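You operate a simulated robot arm through the tools that you are given. There is no shell and no other tool. Be economical: measure what you need, move in short steps, check, and stop when the job is done.

The job below is to be done with a simulated two-armed robot. You get a single attempt, and the scene is never put back.

Task
Try the size 20 bolt in the thread gauge, then rack it again.
Fine: turn it clockwise until its marker shows green; gauge cover shut at the end; leave the other bolts. Where these are worked on the way, their far stop is far enough and under half their travel is too little: gauge cover.
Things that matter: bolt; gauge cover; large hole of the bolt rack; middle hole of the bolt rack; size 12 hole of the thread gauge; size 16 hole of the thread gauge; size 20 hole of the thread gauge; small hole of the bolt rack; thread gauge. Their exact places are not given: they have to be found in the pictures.

It is judged by the outcome, as a careful person would: the job done as asked, and still so three seconds after it is handed in. It fails if anything else is knocked over, pushed out of place, dropped, spilled or broken. A push-on lid holds only when it is set on centred and level and pressed home; a screw cap is set on level and turned clockwise until tight.

Robot
Two 7-joint arms with two-finger parallel grippers on one trunk, on a base that drives. Base frame: it is fixed to the floor where the robot stands at the start and does not move with it; the origin is under the middle of the robot, x ahead of it, y to its left, z up; the surface under the hand at the start is at about z = 0.84. Lengths are in m, angles in degrees, forces in N, time in s.
The left shoulder is at the start at [0.05, 0.158, 1.108], the right one opposite. With the tool pointing down near the work surface each hand reaches from about 0.24 to 0.66 m from the robot's upright axis, wherever it stands, measured 20 degrees to its own side. Places, roughly: gauge cover [0.5, 0.1, 0.9]; large hole of the bolt rack [0.7, 0, 0.8]; middle hole of the bolt rack [0.7, 0.1, 0.8]; size 12 hole of the thread gauge [0.5, 0.1, 0.8]; size 16 hole of the thread gauge [0.5, 0.1, 0.8]; size 20 hole of the thread gauge [0.5, 0, 0.8]; small hole of the bolt rack [0.7, 0.1, 0.8]; thread gauge [0.5, 0.1, 0.9]. Payload 3.91 kg a hand.
The TCP of each hand is the grasp point between the finger pads, 0.03 m short of the fingertips. In the tool frame z runs along the fingers and y along their closing line. The gripper opens to 0.11 m. The fingers are 0.02 m wide and 0.01 m thick; the gripper's body (0.048 by 0.112 m) begins 0.055 m behind the TCP.
Orientation is that of the tool frame in the base frame, as [roll, pitch, yaw] about the fixed x, y, z axes, in that order (R = Rz(yaw) Ry(pitch) Rx(roll)). With the fingers straight down and closing along the base's y, the tool's x points along the base's -x, its y along +y and its z along -z.

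Tools
- The arms move only by the tool step_arm. It takes "left_rows", "right_rows" or both (then of equal length, played together; a hand with none holds still); each is a list of rows, each a list of 3 entries, a list of its own where there are three numbers: the shift along the tool's x, y, z in m, then the turn, a rotation vector about the tool's x, y, z in degrees, then the opening, from 0 (shut) to 1 (fully open). In form: [[[dx, dy, dz], [rx, ry, rz], jaw], ...]. A call has 1 to 20 rows; each row shifts and turns the commanded pose from where the row before left it, along the tool's axes as they then stand. Rows are played at 5 a second. More than 0.05 m and 8.6 degrees between two rows, or a gripper value outside its range, and nothing of the call is played. Where a pose cannot be reached the arm comes as near as it can. A force on the tool above 70 N (or 10 N above the force at the start of the call, whichever is more), or a blocked arm, ends the call early, and 0.2 s more pass. Each finger travels about 0.153 m/s and halts on what it meets, pressing with about 27 N; the grip force reading is that of the motor and also rises with nothing between the fingers. The clock runs only during rows and for 0.2 s after the last one: add rows that do not move to give the fingers time. It gives the time, the measured TCP pose, the force on the tool (base axes), the opening and the grip force at its end, in the units of the frame above (readings bear some noise), with the torque about the TCP (base axes, N m) and any sound that the robot's microphone picked up.
- Cameras (640 x 400 px; columns grow to the right, rows downward): "scene" is now at [0.1411, 0.0192, 1.2648]; the picture's right is [0.28, -0.96, 0.00], its down [-0.50, -0.15, -0.85] and it looks along [0.82, 0.24, -0.53] (base axes); focal length 230 px, centre (320, 200). "left" rides on the left gripper at [0.073, -0.017, -0.103] in its tool frame; the picture's right is [0.23, 0.97, 0.00], its down [-0.76, 0.18, -0.62] and it looks along [-0.61, 0.14, 0.78] (tool axes); focal length 222 px, centre (320, 200). "right" rides on the right gripper at [0.072, 0.017, -0.103] in its tool frame; the picture's right is [-0.23, 0.97, 0.00], its down [-0.76, -0.18, -0.62] and it looks along [-0.61, -0.14, 0.78] (tool axes); focal length 222 px, centre (320, 200).
- get_image(camera): a new picture of that camera. The clock stands still meanwhile.
- raise_lower(by): slides the trunk up (or, below 0, down) by that many m; the arms and the scene camera ride with it, the base frame stays. It gives what a move gives, with no picture.
- steer(legs): drives the robot by 1 to 6 legs, each [ahead, turn to the left] in m and degrees, along the robot's own axes; the way and the turn of a leg run together, so that a leg with both is an arc; at most 1.5 m and 180 degrees a leg. The arms and the cameras ride along, it lands a little off, and it stops where it bumps. It gives what a move gives.
- turn_head(pan, tilt): turns the head with the scene camera to pan (to the left, within 80 degrees either way) and tilt (down, from -29 to 69), counted from straight ahead of the robot. It gives what a move gives.
- probe_pixels(camera, pixels): there is no depth. For up to 12 entries [column, row, z] of the newest picture of that camera ("zoom" is the newest enlarged one), the place [x, y] in the base frame at which the ray of that pixel passes the height z, good to about 0.002 m, but the place of the scene camera against the robot may be out by one fixed shift of up to 0.025 m in any direction. The clock stands still meanwhile.
- inspect(camera, box): a new picture of the part [left, top, right, bottom] of that camera's present view, enlarged. The clock stands still meanwhile.
- sign_off(): hands the job in; it is judged then, once.

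Keep the steps short. Do not move on a guess: measure, check each grasp and each placing, and mend mistakes. In all there are 80 turns and 58 pictures (those below and enlarged ones count). Leave the grippers open and the arms clear of the work at the hand-in unless told otherwise, and finish with a single line.

The tools are called after "Call:" by a JSON object that holds its "fn" and its "kwargs". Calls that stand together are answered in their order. step_arm: Moves the arms, as the interface text tells. Its arguments: {"type":"object","properties":{"left_rows":{"type":"array","items":{"type":"array"}},"right_rows":{"type":"array","items":{"type":"array"}}},"required":[]} The other tools are called the same way: raise_lower (by) slides the trunk up or down; steer (legs) drives the base; turn_head (pan, tilt) turns the head that bears the scene camera; get_image (camera) takes a picture; probe_pixels (camera, pixels) gives the place at which the rays of pixels pass given heights; inspect (camera, box) takes an enlarged picture of a part of a camera's view; sign_off () hands the job in.

At the start:

```text
time: 0.0
left_position: [0.4181, 0.2735, 1.1399]
left_orientation: [-180.0, 0.1, -179.9]
left_force: [-0.3, 0.5, -0.4]
left_moment: [-0.01, 0.02, -0.02]
left_grip_width: 0.1098
left_finger_force: 0.0
right_position: [0.3919, -0.0932, 1.1437]
right_orientation: [-179.9, 0.1, -180.0]
right_force: [0.1, -0.3, -0.5]
right_moment: [-0.02, 0.0, 0.0]
right_grip_width: 0.1102
right_finger_force: 0.0
trunk travel left (down, up): [-0.35, 0.132]
robot x, y, heading: [-0.0003, 0.0018, -0.0]
head pan, tilt: [16.3, 31.7]
```

scene: 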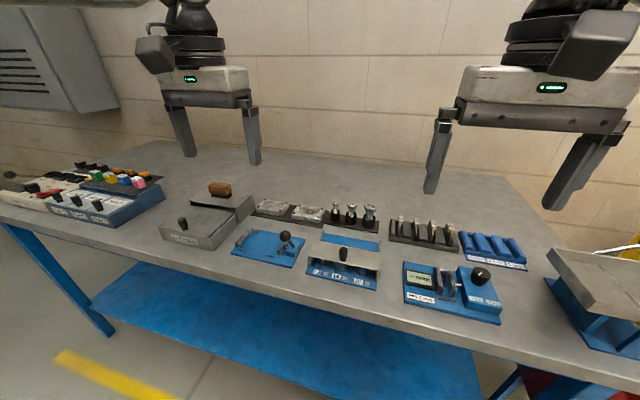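
right: 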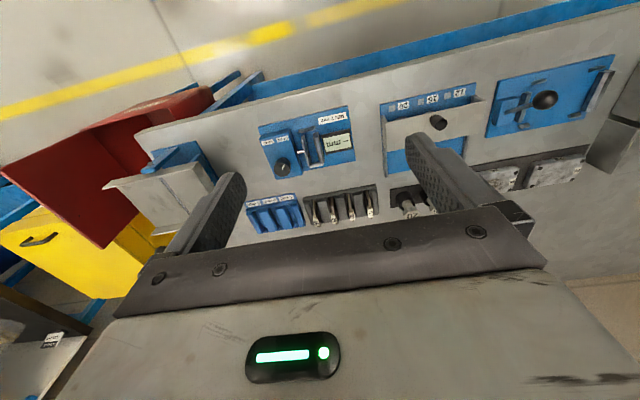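
left: 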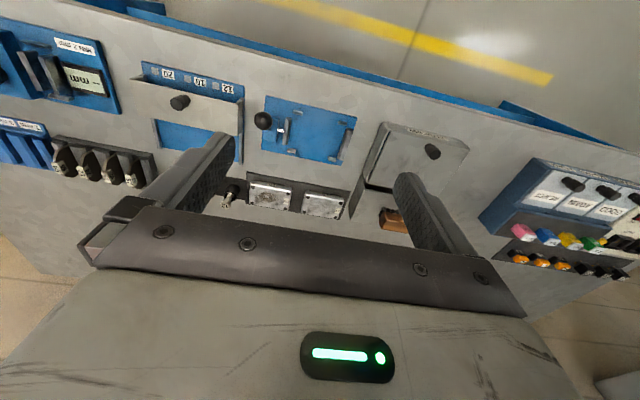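

The gauge with its cover is at about (343,265) in the scene view, and the bolt rack at about (353,215). I'll enlarge both.

Call:
{"fn": "inspect", "kwargs": {"camera": "scene", "box": [290, 190, 410, 300]}}

Call:
{"fn": "inspect", "kwargs": {"camera": "right", "box": [340, 60, 540, 220]}}

```text
3.64 times, centred on (350, 245) of scene
```

zoom: 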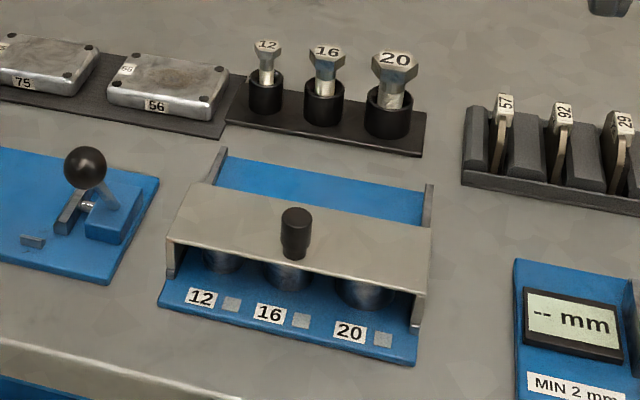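

```text
2.50 times, centred on (440, 140) of right
```

zoom: 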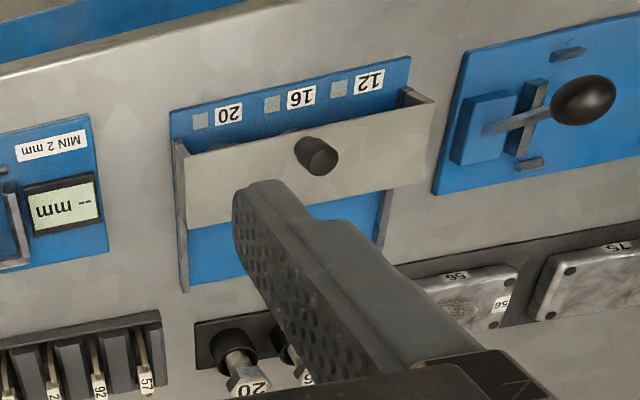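

The cover is a plate with a black knob that slides back (away from me) on side rails and uncovers the sockets. The rack is at x≈0.7, close to the reach limit, so I'll drive 0.1 m ahead first.

Call:
{"fn": "steer", "kwargs": {"legs": [[0.1, 0]]}}

Call:
{"fn": "get_image", "kwargs": {"camera": "right"}}

Call:
{"fn": "get_image", "kwargs": {"camera": "scene"}}

```text
time: 1.1
left_position: [0.5161, 0.2738, 1.1408]
left_orientation: [-179.9, 0.0, -179.9]
left_force: [0.0, -0.5, -0.5]
left_moment: [-0.02, 0.01, 0.02]
left_grip_width: 0.11
left_finger_force: 0.0
right_position: [0.4922, -0.0934, 1.1425]
right_orientation: [-180.0, 0.0, -179.9]
right_force: [-0.1, 0.0, -0.2]
right_moment: [-0.01, 0.02, -0.01]
right_grip_width: 0.1101
right_finger_force: 0.1
trunk travel left (down, up): [-0.35, 0.132]
robot x, y, heading: [0.1004, 0.0017, -0.1]
head pan, tilt: [16.3, 31.7]
```

```text
52 pictures are left
```

right: 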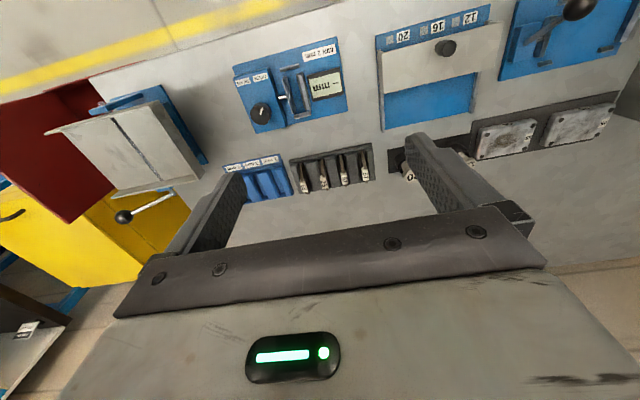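

```text
51 pictures are left
```

scene: 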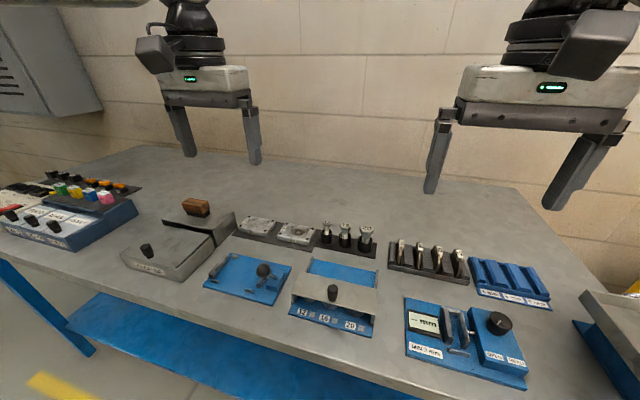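

I'll probe the knob, the gauge corners and the bolts in the scene view, and the knob and plate edges in the right view.

Call:
{"fn": "probe_pixels", "kwargs": {"camera": "right", "pixels": [[446, 47, 0.92], [446, 47, 0.9], [377, 53, 0.89], [484, 30, 0.89], [384, 92, 0.89], [480, 70, 0.89], [385, 131, 0.84], [470, 107, 0.84], [408, 33, 0.845], [437, 25, 0.845], [470, 17, 0.845]]}}

Call:
{"fn": "probe_pixels", "kwargs": {"camera": "scene", "pixels": [[332, 287, 0.92], [332, 287, 0.9], [293, 296, 0.88], [376, 316, 0.88], [366, 229, 0.92], [344, 226, 0.92], [327, 223, 0.92], [365, 249, 0.84]]}}

Call:
{"fn": "inspect", "kwargs": {"camera": "scene", "box": [270, 205, 400, 345]}}

```text
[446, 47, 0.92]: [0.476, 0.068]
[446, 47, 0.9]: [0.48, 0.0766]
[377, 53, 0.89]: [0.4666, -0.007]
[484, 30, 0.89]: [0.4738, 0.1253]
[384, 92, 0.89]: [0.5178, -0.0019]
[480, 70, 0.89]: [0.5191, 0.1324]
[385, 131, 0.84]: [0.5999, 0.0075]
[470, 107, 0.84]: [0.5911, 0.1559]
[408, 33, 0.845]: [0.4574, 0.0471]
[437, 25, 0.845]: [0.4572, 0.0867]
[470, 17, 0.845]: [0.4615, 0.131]
```

```text
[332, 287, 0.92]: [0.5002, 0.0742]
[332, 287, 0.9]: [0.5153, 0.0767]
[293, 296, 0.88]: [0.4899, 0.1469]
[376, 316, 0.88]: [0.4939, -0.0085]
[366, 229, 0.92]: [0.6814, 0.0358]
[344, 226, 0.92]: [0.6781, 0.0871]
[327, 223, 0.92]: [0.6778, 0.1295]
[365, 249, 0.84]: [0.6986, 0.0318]
```

```text
2.86 times, centred on (335, 275) of scene
```

zoom: 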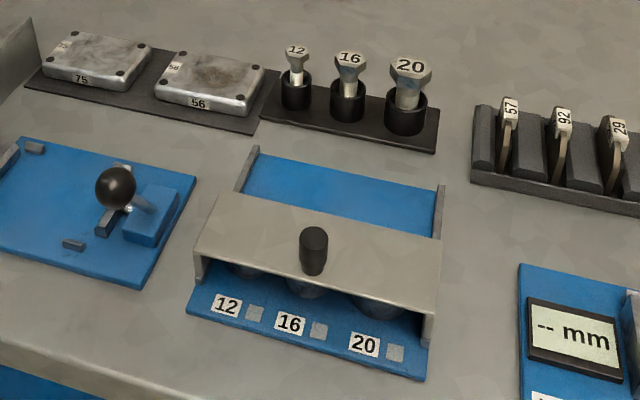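

The rough positions agree, with the scene camera maybe 0.02 off. I'll move the right hand to look at the bolts from its own camera.

Call:
{"fn": "step_arm", "kwargs": {"right_rows": [[[-0.015, 0.036, 0.02], [0, 0, 0], 1], [[-0.015, 0.036, 0.02], [0, 0, 0], 1], [[-0.015, 0.036, 0.02], [0, 0, 0], 1], [[-0.013, 0.035, 0.02], [0, 0, 0], 1], [[0, 0, 0], [0, 0, 0], 1]]}}

Call:
{"fn": "get_image", "kwargs": {"camera": "right"}}

```text
time: 2.3
left_position: [0.5156, 0.2735, 1.1392]
left_orientation: [-179.9, 0.0, -179.9]
left_force: [-0.4, 0.6, -1.2]
left_moment: [0.01, 0.03, -0.02]
left_grip_width: 0.1098
left_finger_force: 0.1
right_position: [0.5489, 0.0524, 1.0624]
right_orientation: [180.0, 0.1, 180.0]
right_force: [0.1, 0.3, -0.4]
right_moment: [-0.03, 0.0, 0.0]
right_grip_width: 0.11
right_finger_force: 0.0
trunk travel left (down, up): [-0.35, 0.132]
robot x, y, heading: [0.0984, 0.0021, 0.2]
head pan, tilt: [16.3, 31.7]
```

```text
49 pictures are left
```

right: 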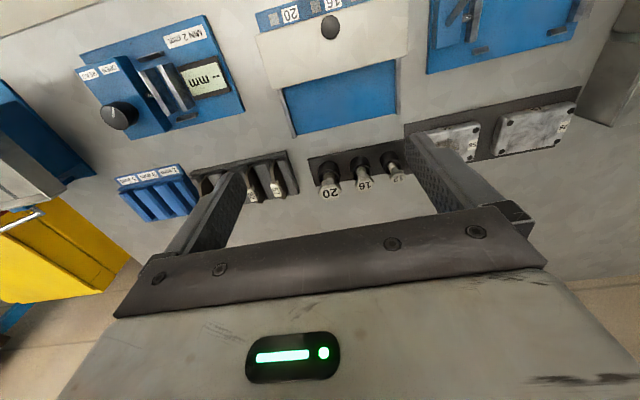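

Call:
{"fn": "inspect", "kwargs": {"camera": "right", "box": [290, 140, 420, 215]}}

Call:
{"fn": "inspect", "kwargs": {"camera": "right", "box": [240, 0, 420, 140]}}

```text
4.92 times, centred on (355, 178) of right
```

zoom: 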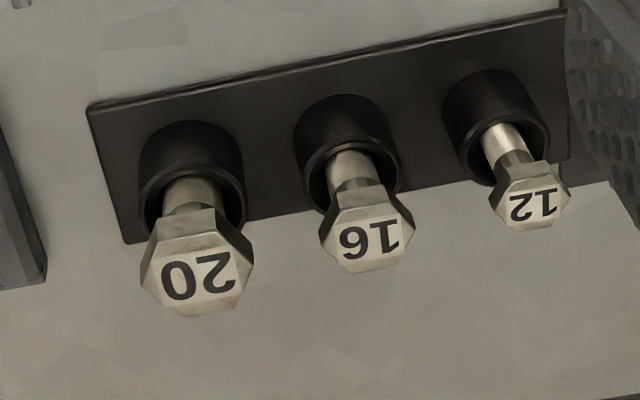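

```text
2.86 times, centred on (330, 70) of right
```

zoom: 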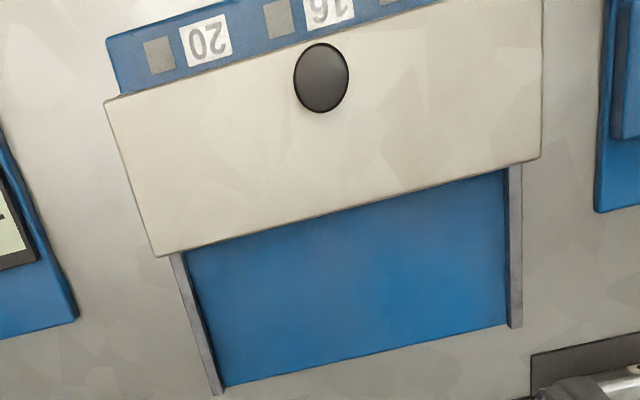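

Call:
{"fn": "probe_pixels", "kwargs": {"camera": "right", "pixels": [[330.4, 27.3, 0.93], [330.4, 27.3, 0.9], [330, 193.2, 0.93], [330, 193.2, 0.9], [364.8, 186.1, 0.9], [398.3, 179.2, 0.9], [329, 177, 0.87], [255, 35, 0.88], [273, 89, 0.88], [407, 55, 0.88], [296, 134, 0.845]]}}

```text
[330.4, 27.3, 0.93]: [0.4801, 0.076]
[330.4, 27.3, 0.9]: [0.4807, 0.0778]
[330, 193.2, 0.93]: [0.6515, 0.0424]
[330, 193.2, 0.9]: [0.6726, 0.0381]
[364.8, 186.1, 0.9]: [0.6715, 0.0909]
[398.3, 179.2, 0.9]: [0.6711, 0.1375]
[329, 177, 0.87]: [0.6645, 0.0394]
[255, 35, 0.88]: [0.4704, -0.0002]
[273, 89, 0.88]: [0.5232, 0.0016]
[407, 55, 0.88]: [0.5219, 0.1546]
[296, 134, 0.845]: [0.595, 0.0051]
```

Triangulating the two views puts the knob top at about (0.481, 0.078, 0.898) and the plate top near 0.875. I'll go above the knob with the jaws half open.

Call:
{"fn": "step_arm", "kwargs": {"right_rows": [[[0.034, 0.013, 0.02], [0, 0, 0], 0.6], [[0.034, 0.0124, 0.02], [0, 0, 0], 0.6], [[0, 0, 0.035], [0, 0, 0], 0.6], [[0, 0, 0.03], [0, 0, 0], 0.6], [[0, 0, 0], [0, 0, 0], 0.6]]}}

Call:
{"fn": "get_image", "kwargs": {"camera": "right"}}

```text
time: 3.5
left_position: [0.5154, 0.2737, 1.1402]
left_orientation: [180.0, 0.0, -179.8]
left_force: [-0.4, -0.2, -0.1]
left_moment: [0.01, 0.0, -0.01]
left_grip_width: 0.11
left_finger_force: 0.1
right_position: [0.4781, 0.0772, 0.9574]
right_orientation: [-179.9, 0.0, -179.8]
right_force: [0.3, 0.3, 0.4]
right_moment: [-0.01, -0.01, -0.01]
right_grip_width: 0.0658
right_finger_force: 0.1
trunk travel left (down, up): [-0.35, 0.132]
robot x, y, heading: [0.0996, -0.0029, 0.1]
head pan, tilt: [16.3, 31.7]
```

```text
46 pictures are left
```

right: 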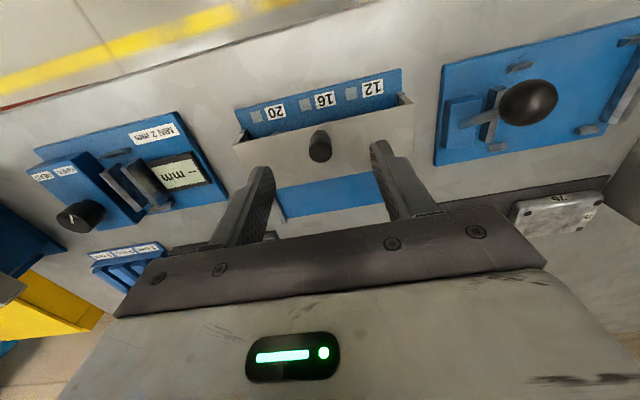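

Call:
{"fn": "probe_pixels", "kwargs": {"camera": "right", "pixels": [[321, 152, 0.9], [320, 135, 0.876], [232, 148, 0.875], [244, 180, 0.875], [413, 138, 0.875]]}}

Call:
{"fn": "inspect", "kwargs": {"camera": "right", "box": [220, 60, 430, 230]}}

```text
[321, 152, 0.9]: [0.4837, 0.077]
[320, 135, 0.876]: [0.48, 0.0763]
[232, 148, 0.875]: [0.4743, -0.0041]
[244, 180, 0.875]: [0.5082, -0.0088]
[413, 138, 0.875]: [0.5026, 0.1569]
```

```text
2.35 times, centred on (325, 145) of right
```

zoom: 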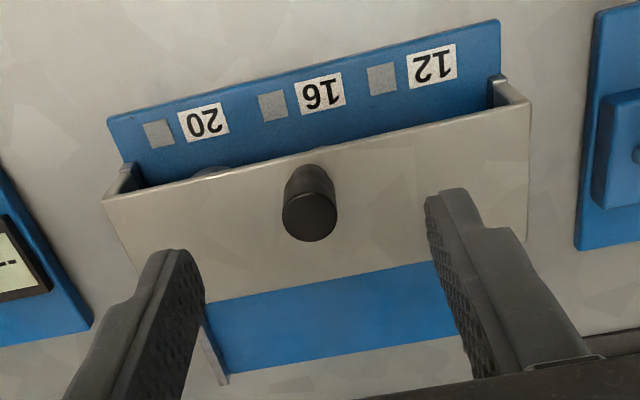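

Knob centre is near (0.482, 0.077). I'll lower so the fingertips stop just above the plate (TCP z≈0.912), then close.

Call:
{"fn": "step_arm", "kwargs": {"right_rows": [[[-0.003, 0, 0.025], [0, 0, 0], 0.6], [[0, 0, 0.02], [0, 0, 0], 0.6], [[0, 0, 0], [0, 0, 0], 0.6], [[0, 0, 0], [0, 0, 0], 0.2], [[0, 0, 0], [0, 0, 0], 0.1], [[0, 0, 0], [0, 0, 0], 0.1]]}}

Call:
{"fn": "inspect", "kwargs": {"camera": "right", "box": [220, 60, 430, 230]}}

```text
time: 4.9
left_position: [0.5154, 0.274, 1.1392]
left_orientation: [-180.0, 0.0, 180.0]
left_force: [0.0, -0.7, 0.3]
left_moment: [0.01, 0.0, 0.01]
left_grip_width: 0.1097
left_finger_force: 0.1
right_position: [0.484, 0.0761, 0.9132]
right_orientation: [-180.0, 0.0, -179.9]
right_force: [0.8, 6.9, -2.3]
right_moment: [0.14, -0.36, -0.02]
right_grip_width: 0.0176
right_finger_force: 45.1
trunk travel left (down, up): [-0.35, 0.132]
robot x, y, heading: [0.0997, 0.0016, 0.1]
head pan, tilt: [16.3, 31.7]
```

```text
2.35 times, centred on (325, 145) of right
```

zoom: 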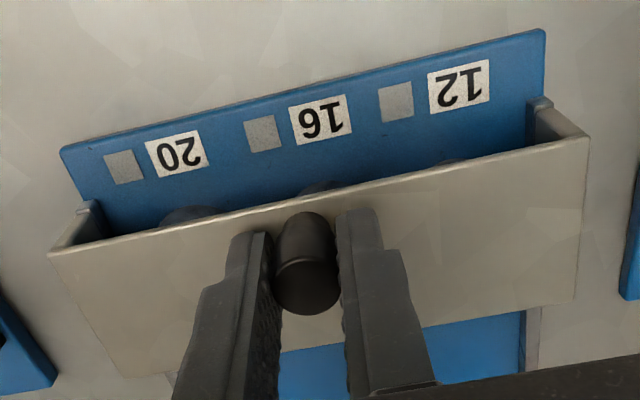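

Knob gripped, 18 mm wide. I'll slide it back in 1 cm steps (+x, tool −x).

Call:
{"fn": "step_arm", "kwargs": {"right_rows": [[[-0.01, 0, 0], [0, 0, 0], 0.1], [[-0.01, 0, 0], [0, 0, 0], 0.1], [[-0.01, 0, 0], [0, 0, 0], 0.1], [[-0.01, 0, 0], [0, 0, 0], 0.1], [[-0.01, 0, 0], [0, 0, 0], 0.1], [[-0.01, 0, 0], [0, 0, 0], 0.1], [[-0.01, 0, 0], [0, 0, 0], 0.1]]}}

Call:
{"fn": "get_image", "kwargs": {"camera": "right"}}

```text
time: 6.5
left_position: [0.5133, 0.2745, 1.1403]
left_orientation: [180.0, 0.1, -179.9]
left_force: [-0.5, -0.5, 0.3]
left_moment: [0.0, 0.0, -0.01]
left_grip_width: 0.1099
left_finger_force: 0.0
right_position: [0.5514, 0.0771, 0.9141]
right_orientation: [180.0, -0.2, -179.7]
right_force: [-12.5, 6.8, 6.4]
right_moment: [0.07, -0.12, -0.19]
right_grip_width: 0.0175
right_finger_force: 45.2
trunk travel left (down, up): [-0.35, 0.132]
robot x, y, heading: [0.0934, -0.0008, -0.1]
head pan, tilt: [16.3, 31.7]
```

```text
43 pictures are left
```

right: 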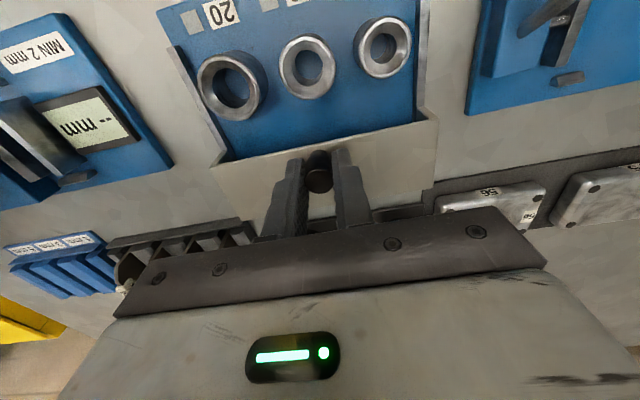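

Cover is open, having moved about 0.068 m, and the sockets are visible. I'll push slightly more to reach the far stop.

Call:
{"fn": "step_arm", "kwargs": {"right_rows": [[[-0.006, 0, 0], [0, 0, 0], 0.1], [[-0.006, 0, 0], [0, 0, 0], 0.1]]}}

```text
time: 7.1
left_position: [0.5161, 0.2722, 1.1398]
left_orientation: [180.0, 0.0, -179.8]
left_force: [-0.3, 0.2, 0.9]
left_moment: [0.0, 0.0, 0.0]
left_grip_width: 0.1099
left_finger_force: 0.2
right_position: [0.5692, 0.0721, 0.9115]
right_orientation: [-179.7, 0.2, 179.7]
right_force: [-0.5, -1.1, -1.2]
right_moment: [0.04, 0.01, 0.02]
right_grip_width: 0.011
right_finger_force: 0.1
trunk travel left (down, up): [-0.35, 0.132]
robot x, y, heading: [0.0994, 0.0021, -0.0]
head pan, tilt: [16.3, 31.7]
```

The fingers slipped off at the stop (width 0.011, force 0). I'll lift straight up with the jaws as they are and look.

Call:
{"fn": "step_arm", "kwargs": {"right_rows": [[[0, 0, -0.02], [0, 0, 0], 0.1], [[0, 0, -0.03], [0, 0, 0], 0.1], [[0, 0, -0.04], [0, 0, 0], 0.4], [[0.02, 0, -0.04], [0, 0, 0], 0.6], [[0.02, 0, 0], [0, 0, 0], 0.6], [[0, 0, 0], [0, 0, 0], 0.6]]}}

Call:
{"fn": "get_image", "kwargs": {"camera": "right"}}

```text
time: 8.5
left_position: [0.5147, 0.2739, 1.1396]
left_orientation: [-179.9, 0.0, -179.9]
left_force: [0.2, -0.9, -0.4]
left_moment: [-0.01, 0.01, -0.02]
left_grip_width: 0.1099
left_finger_force: 0.0
right_position: [0.5257, 0.0759, 1.0428]
right_orientation: [-180.0, -0.1, -179.9]
right_force: [0.1, -0.8, -1.0]
right_moment: [0.0, -0.04, -0.03]
right_grip_width: 0.0661
right_finger_force: 0.0
trunk travel left (down, up): [-0.35, 0.132]
robot x, y, heading: [0.1019, 0.0024, 0.1]
head pan, tilt: [16.3, 31.7]
```

```text
42 pictures are left
```

right: 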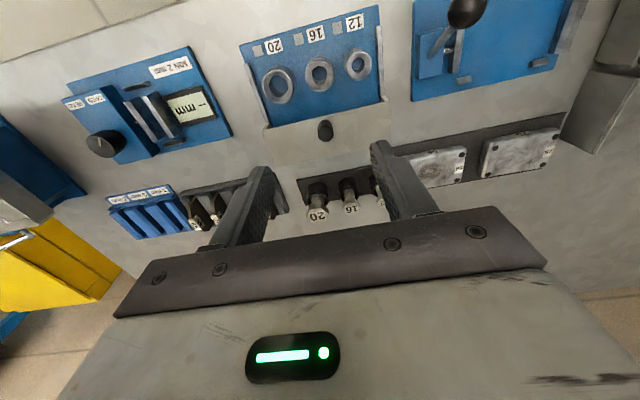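

Call:
{"fn": "inspect", "kwargs": {"camera": "right", "box": [230, 20, 400, 140]}}

Call:
{"fn": "inspect", "kwargs": {"camera": "right", "box": [290, 160, 400, 230]}}

```text
3.33 times, centred on (315, 80) of right
```

zoom: 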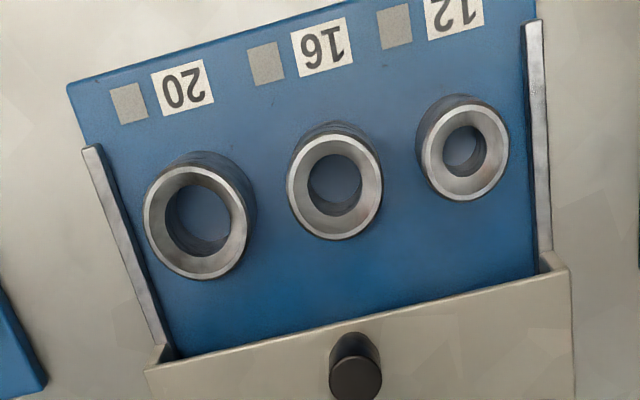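

```text
5.71 times, centred on (345, 195) of right
```

zoom: 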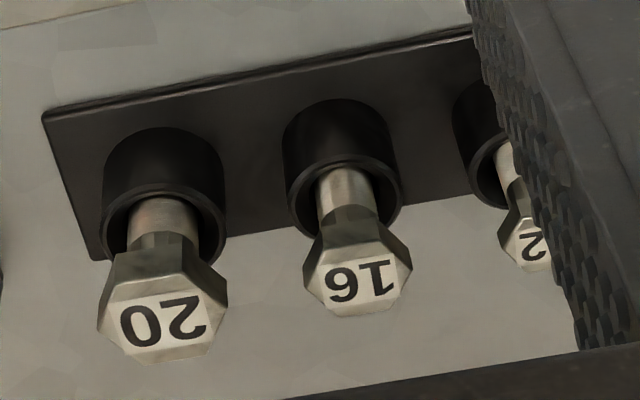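

Call:
{"fn": "probe_pixels", "kwargs": {"camera": "right", "pixels": [[317.5, 215.4, 0.93], [317.5, 215.4, 0.9], [317.5, 199.9, 0.87], [279, 86.6, 0.87], [279, 86.6, 0.86], [325, 134, 0.9], [365, 63, 0.865], [319, 74, 0.867]]}}

```text
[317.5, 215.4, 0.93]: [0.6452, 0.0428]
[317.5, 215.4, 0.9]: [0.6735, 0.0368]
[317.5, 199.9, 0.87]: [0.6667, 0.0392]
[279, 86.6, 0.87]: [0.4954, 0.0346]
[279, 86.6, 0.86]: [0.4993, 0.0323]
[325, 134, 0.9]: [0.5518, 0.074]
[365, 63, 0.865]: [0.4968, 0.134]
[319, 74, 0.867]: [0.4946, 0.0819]
```

Hole 20 is near (0.497, 0.033) and bolt 20 near (0.670, 0.038) with its head top near 0.903. I'll move closer for an accurate view of the hex orientation.

Call:
{"fn": "step_arm", "kwargs": {"right_rows": [[[-0.037, -0.008, 0.02], [0, 0, 0], 0.8], [[-0.037, -0.008, 0.02], [0, 0, 0], 0.8], [[0, 0, 0.02], [0, 0, 0], 0.8], [[0, 0, 0], [0, 0, 0], 0.8]]}}

Call:
{"fn": "inspect", "kwargs": {"camera": "right", "box": [260, 130, 420, 230]}}

```text
time: 9.5
left_position: [0.5151, 0.2728, 1.14]
left_orientation: [-180.0, 0.0, -179.9]
left_force: [0.6, -0.6, 0.1]
left_moment: [0.03, 0.0, -0.03]
left_grip_width: 0.1101
left_finger_force: 0.0
right_position: [0.601, 0.06, 0.9824]
right_orientation: [-180.0, 0.1, -179.8]
right_force: [0.1, -0.7, -0.1]
right_moment: [0.01, -0.02, 0.02]
right_grip_width: 0.088
right_finger_force: 0.1
trunk travel left (down, up): [-0.35, 0.132]
robot x, y, heading: [0.0978, 0.001, 0.3]
head pan, tilt: [16.3, 31.7]
```

```text
4.00 times, centred on (340, 180) of right
```

zoom: 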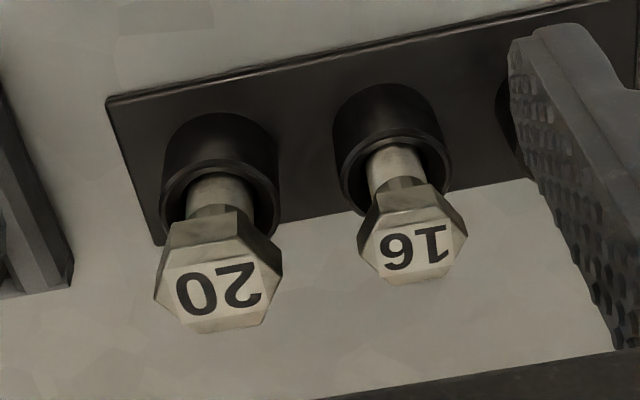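

Call:
{"fn": "inspect", "kwargs": {"camera": "right", "box": [290, 168, 350, 222]}}

```text
7.41 times, centred on (320, 195) of right
```

zoom: 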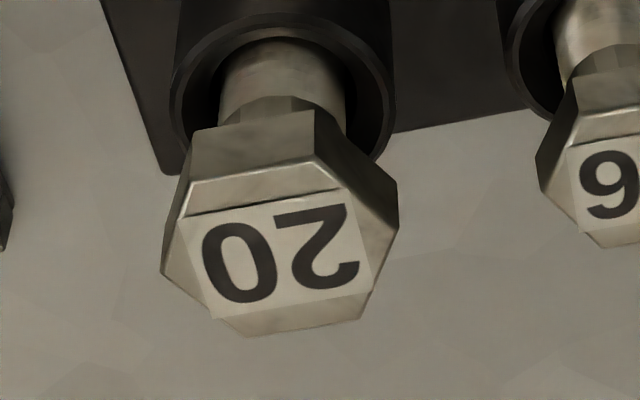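

Call:
{"fn": "probe_pixels", "kwargs": {"camera": "right", "pixels": [[314.5, 201.2, 0.91], [314.5, 201.2, 0.9], [298.7, 204.4, 0.903], [330.3, 197, 0.903], [301, 191.5, 0.9], [319.5, 190, 0.9], [314.3, 179.5, 0.87]]}}

```text
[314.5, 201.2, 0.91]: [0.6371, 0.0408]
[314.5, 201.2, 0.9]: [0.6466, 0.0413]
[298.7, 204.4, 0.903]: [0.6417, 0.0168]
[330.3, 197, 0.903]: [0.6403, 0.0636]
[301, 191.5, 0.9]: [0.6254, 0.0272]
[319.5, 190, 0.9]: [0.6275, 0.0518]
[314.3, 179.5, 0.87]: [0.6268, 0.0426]
```

The probe used the older full picture, so I'll probe in the zoom picture instead.

Call:
{"fn": "probe_pixels", "kwargs": {"camera": "zoom", "pixels": [[279, 248, 0.91], [279, 248, 0.9], [162, 270, 0.905], [396, 215, 0.905], [248, 172, 0.905], [303, 330, 0.905], [280, 90, 0.87]]}}

```text
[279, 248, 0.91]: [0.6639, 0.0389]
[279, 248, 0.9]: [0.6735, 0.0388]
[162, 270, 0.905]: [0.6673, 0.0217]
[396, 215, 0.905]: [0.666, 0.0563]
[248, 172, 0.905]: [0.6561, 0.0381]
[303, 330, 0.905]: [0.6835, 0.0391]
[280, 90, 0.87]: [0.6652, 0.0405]
```

Bolt 20 is at (0.6705, 0.039), head top 0.903, flats facing ±x. I'll go above it and turn the hand 90° counter-clockwise so the fingers close along x.

Call:
{"fn": "step_arm", "kwargs": {"right_rows": [[[-0.035, -0.0105, 0], [0, 0, 0], 0.6], [[-0.0345, -0.0105, 0], [0, 0, 0], 0.6], [[0, 0, 0], [0, 0, -8.2], 0.6], [[0, 0, 0], [0, 0, -8.2], 0.6], [[0, 0, 0], [0, 0, -8.2], 0.6], [[0, 0, 0], [0, 0, -8.2], 0.6], [[0, 0, 0], [0, 0, -8.2], 0.6], [[0, 0, 0], [0, 0, -8.2], 0.6], [[0, 0, 0], [0, 0, -8.2], 0.6], [[0, 0, 0], [0, 0, -8.2], 0.6], [[0, 0, 0], [0, 0, -8.2], 0.6], [[0, 0, 0], [0, 0, -8.2], 0.6], [[0, 0, 0], [0, 0, -8.0], 0.6], [[0, 0, 0], [0, 0, 0], 0.6]]}}

Call:
{"fn": "get_image", "kwargs": {"camera": "right"}}

```text
time: 12.5
left_position: [0.5159, 0.2749, 1.1399]
left_orientation: [-179.9, 0.0, -180.0]
left_force: [0.4, 0.3, 0.7]
left_moment: [0.0, 0.01, -0.01]
left_grip_width: 0.1098
left_finger_force: 0.2
right_position: [0.6437, 0.0185, 0.9571]
right_orientation: [-179.7, 0.1, -138.4]
right_force: [-0.7, 0.1, -0.4]
right_moment: [-0.02, -0.02, 0.0]
right_grip_width: 0.0659
right_finger_force: 0.1
right hand out of reach, approached as far as the arm can: row 6, 7, 8, 9, 10, 11, 12, 13
trunk travel left (down, up): [-0.35, 0.132]
robot x, y, heading: [0.0965, -0.0011, 0.1]
head pan, tilt: [16.3, 31.7]
```

```text
37 pictures are left
```

right: 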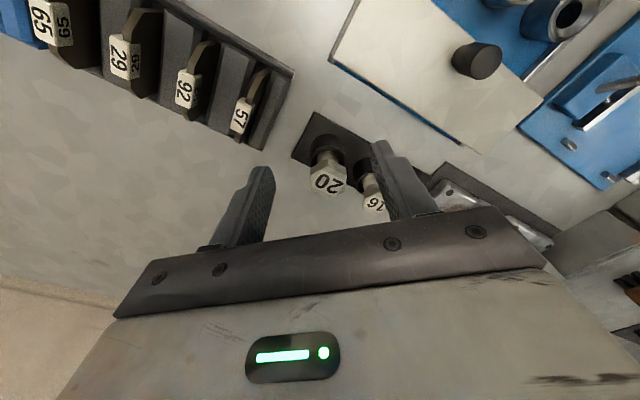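

The wrist limit stops a counter-clockwise turn at about 35–40°. I'll go the other way, 30° clockwise also lines up with flats. Up and back a little first, to see how the command resyncs.

Call:
{"fn": "step_arm", "kwargs": {"right_rows": [[[0, 0, -0.025], [0, 0, 8], 0.6], [[0, 0, 0], [0, 0, 8], 0.6], [[0, 0, 0], [0, 0, 0], 0.6]]}}

```text
time: 13.3
left_position: [0.5163, 0.273, 1.1395]
left_orientation: [-179.9, 0.0, -179.9]
left_force: [0.5, -0.7, -1.1]
left_moment: [0.01, 0.01, -0.03]
left_grip_width: 0.1099
left_finger_force: 0.0
right_position: [0.6444, 0.0194, 0.9828]
right_orientation: [-179.7, 0.3, -154.6]
right_force: [0.7, -0.2, -0.1]
right_moment: [0.0, 0.01, 0.04]
right_grip_width: 0.0661
right_finger_force: 0.1
trunk travel left (down, up): [-0.35, 0.132]
robot x, y, heading: [0.1004, -0.0005, 0.2]
head pan, tilt: [16.3, 31.7]
```

Call:
{"fn": "step_arm", "kwargs": {"right_rows": [[[0, 0, 0], [0, 0, 7.91], 0.5], [[0, 0, 0], [0, 0, 7.91], 0.5], [[0, 0, 0], [0, 0, 7.91], 0.5], [[0, 0, 0], [0, 0, 7.91], 0.5], [[0, 0, 0], [0, 0, 7.91], 0.5], [[0, 0, 0], [0, 0, 7.91], 0.5], [[0, 0, 0], [0, 0, 7.91], 0.4], [[-0.0127, 0.03, 0], [0, 0, 0], 0.4], [[0, 0, 0], [0, 0, 0], 0.4]]}}

Call:
{"fn": "get_image", "kwargs": {"camera": "right"}}

```text
time: 15.3
left_position: [0.5157, 0.2731, 1.1396]
left_orientation: [180.0, 0.0, -179.9]
left_force: [-0.3, -0.1, -0.4]
left_moment: [-0.01, 0.0, -0.02]
left_grip_width: 0.11
left_finger_force: 0.0
right_position: [0.6706, 0.0358, 0.9802]
right_orientation: [179.9, 0.3, 150.2]
right_force: [0.8, -0.6, -0.2]
right_moment: [0.03, -0.01, 0.0]
right_grip_width: 0.0438
right_finger_force: 0.2
trunk travel left (down, up): [-0.35, 0.132]
robot x, y, heading: [0.1008, -0.0025, 0.0]
head pan, tilt: [16.3, 31.7]
```

```text
36 pictures are left
```

right: 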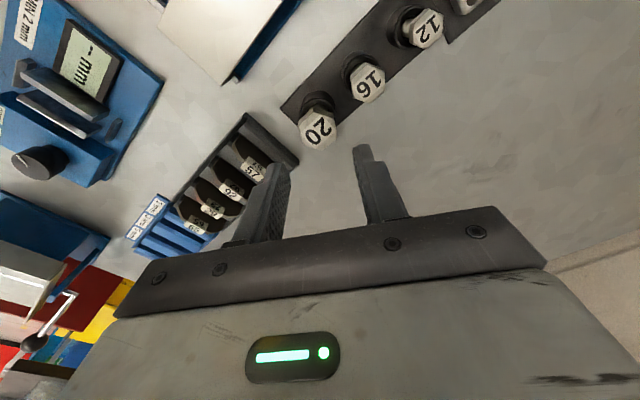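

Call:
{"fn": "inspect", "kwargs": {"camera": "right", "box": [270, 90, 390, 180]}}

Call:
{"fn": "probe_pixels", "kwargs": {"camera": "right", "pixels": [[318, 130, 0.903], [368, 84, 0.9], [272, 168, 0.95], [364, 150, 0.95]]}}

```text
4.44 times, centred on (330, 135) of right
```

zoom: 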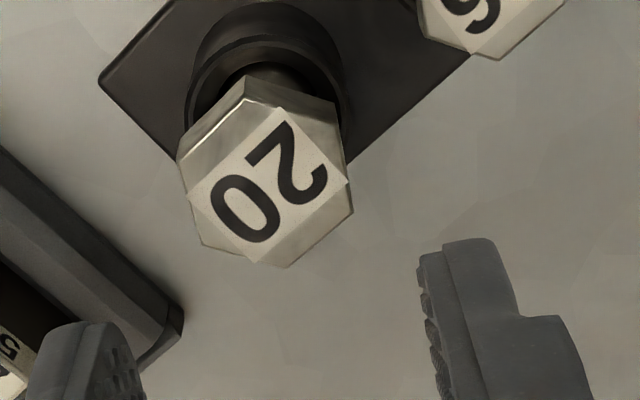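

```text
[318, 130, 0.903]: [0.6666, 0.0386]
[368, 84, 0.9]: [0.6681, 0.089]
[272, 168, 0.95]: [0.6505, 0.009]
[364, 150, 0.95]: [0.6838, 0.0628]
```

Call:
{"fn": "probe_pixels", "kwargs": {"camera": "right", "pixels": [[299, 163, 0.86], [299, 163, 0.88], [245, 115, 0.87], [265, 170, 0.88]]}}

```text
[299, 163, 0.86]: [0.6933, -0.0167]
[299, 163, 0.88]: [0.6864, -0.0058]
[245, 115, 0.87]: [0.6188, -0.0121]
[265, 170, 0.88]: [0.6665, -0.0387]
```

Clearances look fine. I'll shift a few mm, descend to TCP z≈0.916 and close.

Call:
{"fn": "step_arm", "kwargs": {"right_rows": [[[0.0037, 0.0013, 0.02], [0, 0, 0], 0.4], [[0, 0, 0.022], [0, 0, 0], 0.4], [[0, 0, 0.022], [0, 0, 0], 0.4], [[0, 0, 0], [0, 0, 0], 0.4], [[0, 0, 0], [0, 0, 0], 0.2], [[0, 0, 0], [0, 0, 0], 0.1], [[0, 0, 0], [0, 0, 0], 0.1]]}}

Call:
{"fn": "inspect", "kwargs": {"camera": "right", "box": [240, 60, 420, 190]}}

```text
time: 16.9
left_position: [0.5158, 0.2745, 1.1403]
left_orientation: [-180.0, 0.0, -179.9]
left_force: [0.2, -0.6, -0.2]
left_moment: [0.01, 0.03, 0.01]
left_grip_width: 0.1099
left_finger_force: 0.0
right_position: [0.6671, 0.0406, 0.918]
right_orientation: [-179.9, 0.3, 150.2]
right_force: [-0.1, 0.3, 0.6]
right_moment: [0.0, -0.04, -0.01]
right_grip_width: 0.0295
right_finger_force: 26.7
trunk travel left (down, up): [-0.35, 0.132]
robot x, y, heading: [0.1008, -0.0011, 0.2]
head pan, tilt: [16.3, 31.7]
```

```text
3.08 times, centred on (330, 125) of right
```

zoom: 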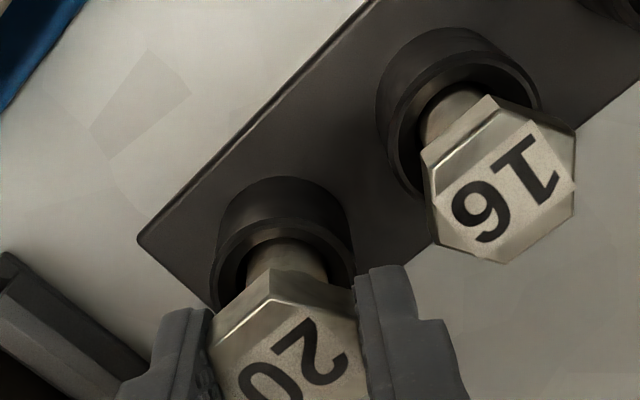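

Gripped on the flats at 29.5 mm. Now lift straight up.

Call:
{"fn": "step_arm", "kwargs": {"right_rows": [[[0, 0, -0.01], [0, 0, 0], 0.1], [[0, 0, -0.02], [0, 0, 0], 0.1], [[0, 0, -0.025], [0, 0, 0], 0.1], [[0, 0, -0.025], [0, 0, 0], 0.1], [[0, 0, 0], [0, 0, 0], 0.1]]}}

Call:
{"fn": "get_image", "kwargs": {"camera": "scene"}}

Call:
{"fn": "get_image", "kwargs": {"camera": "right"}}

```text
time: 18.1
left_position: [0.516, 0.274, 1.1395]
left_orientation: [-179.9, 0.0, -179.9]
left_force: [0.9, 0.0, 0.4]
left_moment: [0.02, 0.02, -0.01]
left_grip_width: 0.1099
left_finger_force: 0.0
right_position: [0.6673, 0.0408, 0.9975]
right_orientation: [-179.9, 0.3, 150.2]
right_force: [-0.1, 0.0, -2.9]
right_moment: [0.0, 0.0, 0.01]
right_grip_width: 0.0295
right_finger_force: 27.1
trunk travel left (down, up): [-0.35, 0.132]
robot x, y, heading: [0.099, -0.0013, 0.2]
head pan, tilt: [16.3, 31.7]
```

```text
33 pictures are left
```

scene: 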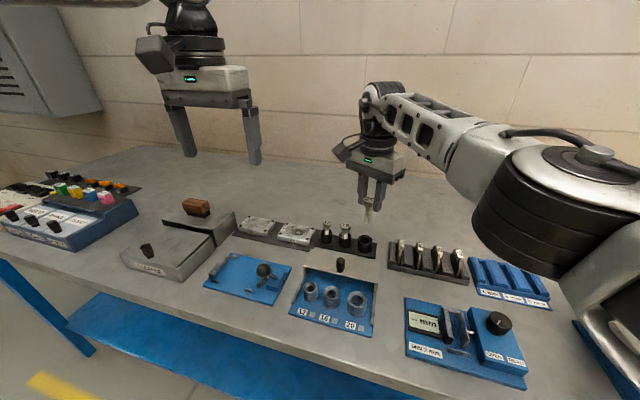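

```text
32 pictures are left
```

right: 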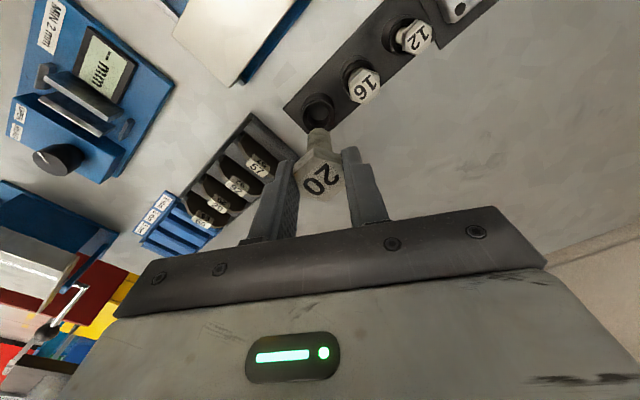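

The bolt is out, so the rack hole corresponds to TCP (0.667, 0.0405, 0.918). I'll raise a bit and carry it above the size 20 socket.

Call:
{"fn": "step_arm", "kwargs": {"right_rows": [[[0, 0, -0.025], [0, 0, 0], 0.1], [[0.036, -0.0227, 0], [0, 0, 0], 0.1], [[0.036, -0.0227, 0], [0, 0, 0], 0.1], [[0.036, -0.0227, 0], [0, 0, 0], 0.1], [[0.036, -0.0226, 0], [0, 0, 0], 0.1], [[0, 0, 0], [0, 0, 0], 0.1], [[0, 0, 0], [0, 0, 0], 0.1]]}}

Call:
{"fn": "get_image", "kwargs": {"camera": "right"}}

Call:
{"fn": "inspect", "kwargs": {"camera": "scene", "box": [260, 170, 420, 340]}}

```text
time: 19.7
left_position: [0.5161, 0.2741, 1.1407]
left_orientation: [180.0, 0.0, -179.9]
left_force: [0.5, 0.6, -1.5]
left_moment: [0.0, -0.04, 0.04]
left_grip_width: 0.1101
left_finger_force: 0.0
right_position: [0.6655, 0.0382, 1.0206]
right_orientation: [-179.9, 0.2, 150.2]
right_force: [0.3, 0.1, -2.2]
right_moment: [-0.01, 0.01, 0.0]
right_grip_width: 0.0294
right_finger_force: 27.2
right hand out of reach, approached as far as the arm can: row 1, 2, 3, 4, 5
trunk travel left (down, up): [-0.35, 0.132]
robot x, y, heading: [0.0985, 0.0024, 0.4]
head pan, tilt: [16.3, 31.7]
```

```text
31 pictures are left
```

right: 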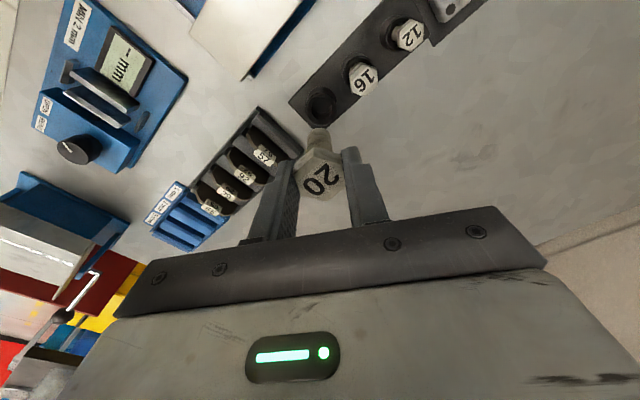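

```text
2.35 times, centred on (340, 255) of scene
```

zoom: 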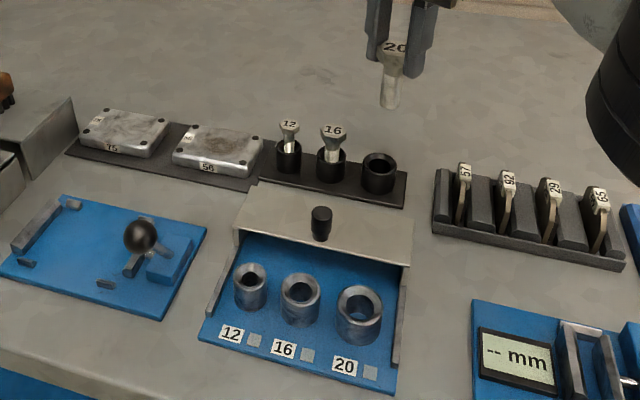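

The arm hit some limit when raised. I'll try the horizontal move alone, in small steps from here.

Call:
{"fn": "step_arm", "kwargs": {"right_rows": [[[0.0173, -0.01, 0.004], [0, 0, 0], 0.1], [[0.0173, -0.01, 0], [0, 0, 0], 0.1]]}}

```text
time: 20.3
left_position: [0.5165, 0.274, 1.1396]
left_orientation: [-180.0, 0.0, -179.9]
left_force: [-0.5, 0.6, 0.1]
left_moment: [0.02, 0.02, 0.0]
left_grip_width: 0.1101
left_finger_force: 0.0
right_position: [0.6253, 0.0393, 1.0158]
right_orientation: [180.0, 0.2, 150.1]
right_force: [0.0, 0.1, -1.3]
right_moment: [0.03, 0.01, 0.01]
right_grip_width: 0.0293
right_finger_force: 27.2
trunk travel left (down, up): [-0.35, 0.132]
robot x, y, heading: [0.1001, 0.0013, 0.2]
head pan, tilt: [16.3, 31.7]
```

Call:
{"fn": "step_arm", "kwargs": {"right_rows": [[[0.0271, -0.017, 0], [0, 0, 0], 0.1], [[0.0271, -0.017, 0], [0, 0, 0], 0.1], [[0.0271, -0.017, 0], [0, 0, 0], 0.1], [[0.0271, -0.017, 0], [0, 0, 0], 0.1], [[0, 0, 0], [0, 0, 0], 0.1], [[0, 0, 0], [0, 0, 0], 0.1]]}}

Call:
{"fn": "get_image", "kwargs": {"camera": "right"}}

```text
time: 21.7
left_position: [0.515, 0.2743, 1.1389]
left_orientation: [-180.0, 0.0, -179.9]
left_force: [-0.6, 0.7, -0.1]
left_moment: [0.02, 0.02, 0.01]
left_grip_width: 0.1103
left_finger_force: 0.0
right_position: [0.4962, 0.0331, 1.0162]
right_orientation: [180.0, 0.3, 150.2]
right_force: [0.0, 0.4, -2.4]
right_moment: [0.0, 0.01, 0.01]
right_grip_width: 0.0294
right_finger_force: 26.9
trunk travel left (down, up): [-0.35, 0.132]
robot x, y, heading: [0.1017, 0.0011, 0.2]
head pan, tilt: [16.3, 31.7]
```

```text
29 pictures are left
```

right: 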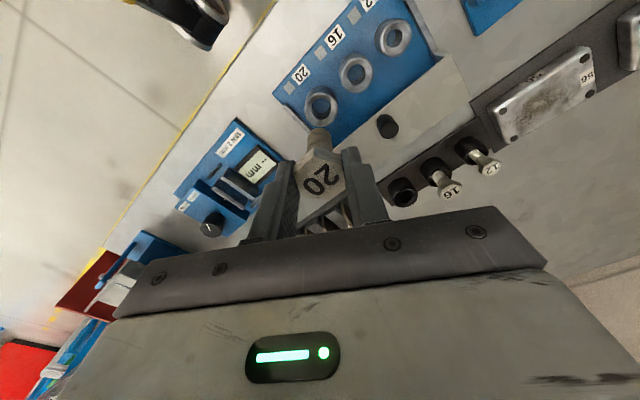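

Call:
{"fn": "inspect", "kwargs": {"camera": "right", "box": [280, 10, 430, 130]}}

```text
3.33 times, centred on (355, 70) of right
```

zoom: 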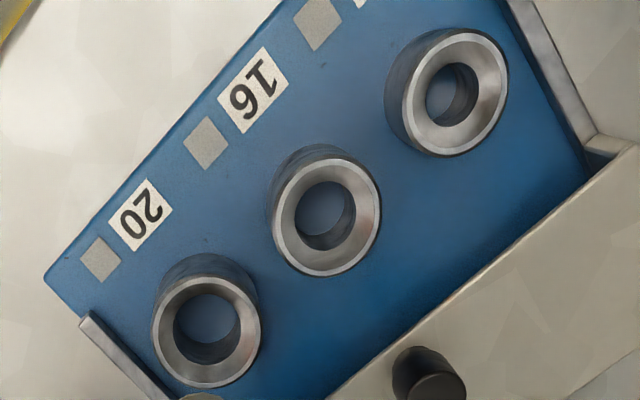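

Call:
{"fn": "probe_pixels", "kwargs": {"camera": "zoom", "pixels": [[206, 332, 0.88], [206, 332, 0.87], [206, 332, 0.86], [327, 217, 0.87], [454, 94, 0.87], [152, 330, 0.87], [262, 335, 0.87]]}}

```text
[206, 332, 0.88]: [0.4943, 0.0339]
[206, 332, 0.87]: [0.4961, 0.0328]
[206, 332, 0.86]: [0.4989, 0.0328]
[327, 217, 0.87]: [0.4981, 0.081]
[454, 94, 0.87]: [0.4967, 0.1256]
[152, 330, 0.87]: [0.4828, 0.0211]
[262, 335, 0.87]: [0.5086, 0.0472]
```

Call:
{"fn": "probe_pixels", "kwargs": {"camera": "right", "pixels": [[322, 181, 1.001], [319, 134, 0.94], [319, 134, 0.945], [318, 150, 0.96]]}}

Call:
{"fn": "inspect", "kwargs": {"camera": "right", "box": [270, 100, 370, 210]}}

```text
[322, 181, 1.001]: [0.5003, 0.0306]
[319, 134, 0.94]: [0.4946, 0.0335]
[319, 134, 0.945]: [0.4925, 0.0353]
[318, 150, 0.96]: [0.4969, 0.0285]
```

```text
3.64 times, centred on (320, 155) of right
```

zoom: 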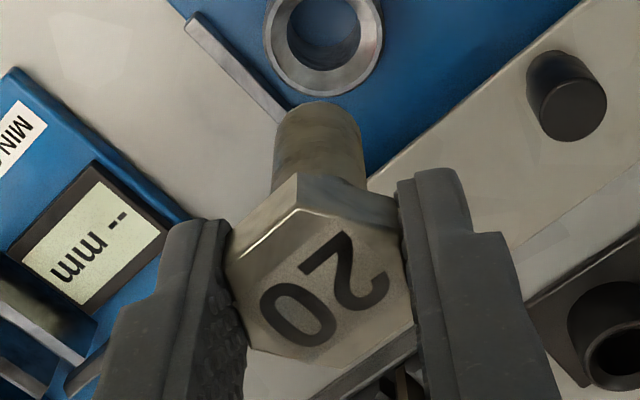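

The bolt axis sits about 3 mm off the socket along the view direction. I'll shift 3 mm and lower 0.055, keeping the tip just above the rim.

Call:
{"fn": "step_arm", "kwargs": {"right_rows": [[[0.003, 0.0003, 0.02], [0, 0, 0], 0.1], [[0, 0, 0.02], [0, 0, 0], 0.1], [[0, 0, 0.015], [0, 0, 0], 0.1], [[0, 0, 0], [0, 0, 0], 0.1], [[0, 0, 0], [0, 0, 0], 0.1]]}}

Call:
{"fn": "inspect", "kwargs": {"camera": "right", "box": [250, 60, 390, 210]}}

Call:
{"fn": "inspect", "kwargs": {"camera": "scene", "box": [290, 220, 430, 340]}}

```text
time: 22.9
left_position: [0.5157, 0.2743, 1.1399]
left_orientation: [180.0, 0.0, -179.9]
left_force: [1.0, -0.2, -0.2]
left_moment: [0.0, 0.03, 0.0]
left_grip_width: 0.1102
left_finger_force: 0.0
right_position: [0.4962, 0.0343, 0.9616]
right_orientation: [180.0, 0.3, 150.2]
right_force: [-0.4, 0.2, -1.2]
right_moment: [-0.04, -0.02, 0.0]
right_grip_width: 0.0295
right_finger_force: 27.2
trunk travel left (down, up): [-0.35, 0.132]
robot x, y, heading: [0.1, -0.0006, 0.3]
head pan, tilt: [16.3, 31.7]
```

```text
2.67 times, centred on (320, 135) of right
```

zoom: 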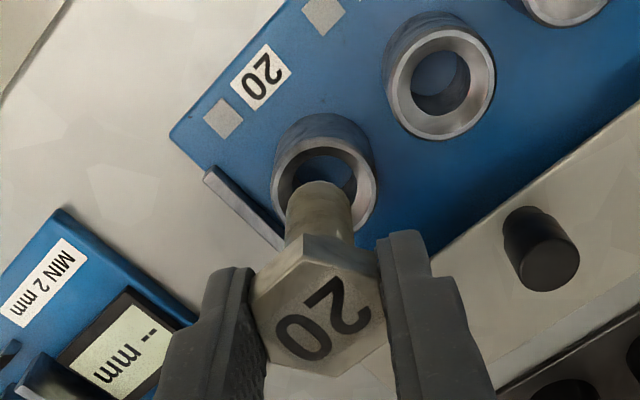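

```text
3.33 times, centred on (360, 280) of scene
```

zoom: 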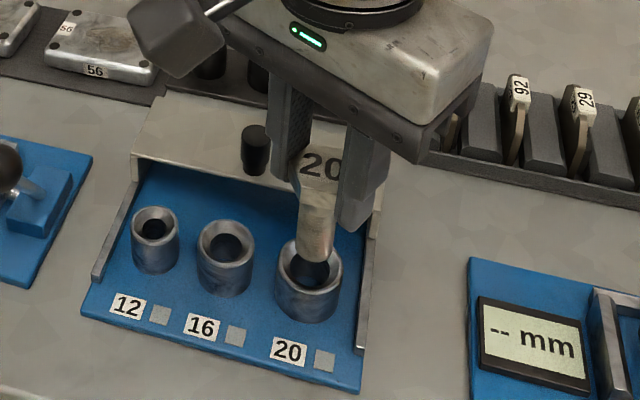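

Tip is just over the rim and about 1.2 mm off along tool +y. I'll correct that and descend gently, watching the force.

Call:
{"fn": "step_arm", "kwargs": {"right_rows": [[[0, 0.0012, 0], [0, 0, 0], 0.1], [[0, 0, 0.006], [0, 0, 0], 0.1], [[0, 0, 0.006], [0, 0, 0], 0.1], [[0, 0, 0.005], [0, 0, 0], 0.1], [[0, 0, 0], [0, 0, 0], 0.1]]}}

Call:
{"fn": "inspect", "kwargs": {"camera": "right", "box": [250, 60, 390, 210]}}

```text
time: 24.1
left_position: [0.517, 0.2737, 1.1402]
left_orientation: [180.0, -0.1, -179.8]
left_force: [-0.2, 0.0, -0.7]
left_moment: [0.01, -0.02, 0.0]
left_grip_width: 0.11
left_finger_force: 0.1
right_position: [0.4942, 0.0356, 0.9456]
right_orientation: [179.9, 0.3, 150.2]
right_force: [0.0, 0.6, -1.2]
right_moment: [0.01, 0.06, 0.01]
right_grip_width: 0.0293
right_finger_force: 26.7
trunk travel left (down, up): [-0.35, 0.132]
robot x, y, heading: [0.1012, 0.0005, -0.0]
head pan, tilt: [16.3, 31.7]
```

```text
2.67 times, centred on (320, 135) of right
```

zoom: 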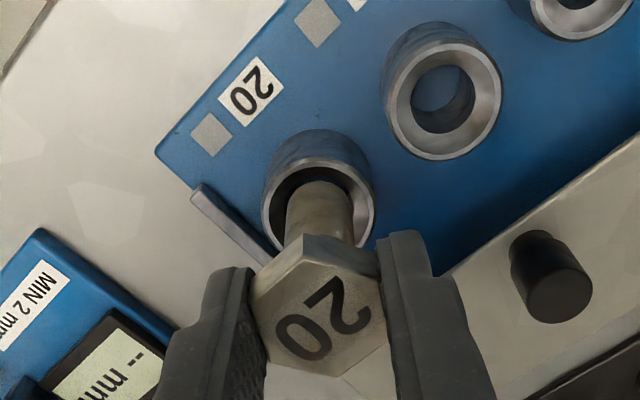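

The tip is centred over the socket, so I'll keep lowering.

Call:
{"fn": "step_arm", "kwargs": {"right_rows": [[[0, 0, 0.004], [0, 0, 0], 0.1], [[0, 0, 0.004], [0, 0, 0], 0.1], [[0, 0, 0.004], [0, 0, 0], 0.1], [[0, 0, 0], [0, 0, 0], 0.1]]}}

Call:
{"fn": "inspect", "kwargs": {"camera": "right", "box": [250, 60, 390, 210]}}

```text
time: 25.1
left_position: [0.515, 0.2724, 1.1398]
left_orientation: [-180.0, 0.1, -179.9]
left_force: [-0.2, -1.0, 0.6]
left_moment: [-0.01, -0.01, -0.03]
left_grip_width: 0.1101
left_finger_force: 0.0
right_position: [0.4957, 0.0356, 0.9343]
right_orientation: [180.0, 0.4, 150.2]
right_force: [3.0, -1.6, -0.6]
right_moment: [-0.2, -0.21, 0.0]
right_grip_width: 0.0295
right_finger_force: 26.4
trunk travel left (down, up): [-0.35, 0.132]
robot x, y, heading: [0.0972, 0.0026, 0.2]
head pan, tilt: [16.3, 31.7]
```

```text
2.67 times, centred on (320, 135) of right
```

zoom: 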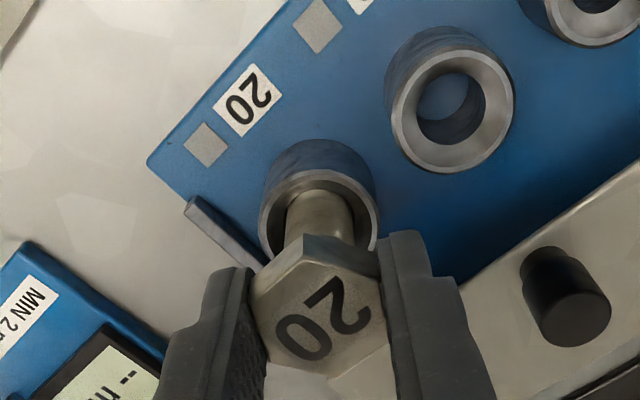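

A light side force pushes along −tool x, so I'll yield 1 mm that way and continue down.

Call:
{"fn": "step_arm", "kwargs": {"right_rows": [[[-0.001, 0, 0.001], [0, 0, 0], 0.1], [[0, 0, 0.004], [0, 0, 0], 0.1], [[0, 0, 0.004], [0, 0, 0], 0.1], [[0, 0, 0], [0, 0, 0], 0.1]]}}

```text
time: 26.1
left_position: [0.5151, 0.2742, 1.1394]
left_orientation: [179.9, 0.0, -179.9]
left_force: [-0.4, 0.1, -0.1]
left_moment: [-0.01, 0.05, 0.01]
left_grip_width: 0.11
left_finger_force: 0.1
right_position: [0.496, 0.0357, 0.9237]
right_orientation: [-180.0, 0.2, 150.3]
right_force: [0.1, -0.6, -1.5]
right_moment: [-0.01, -0.02, -0.01]
right_grip_width: 0.0294
right_finger_force: 27.3
trunk travel left (down, up): [-0.35, 0.132]
robot x, y, heading: [0.0994, -0.0011, -0.1]
head pan, tilt: [16.3, 31.7]
```

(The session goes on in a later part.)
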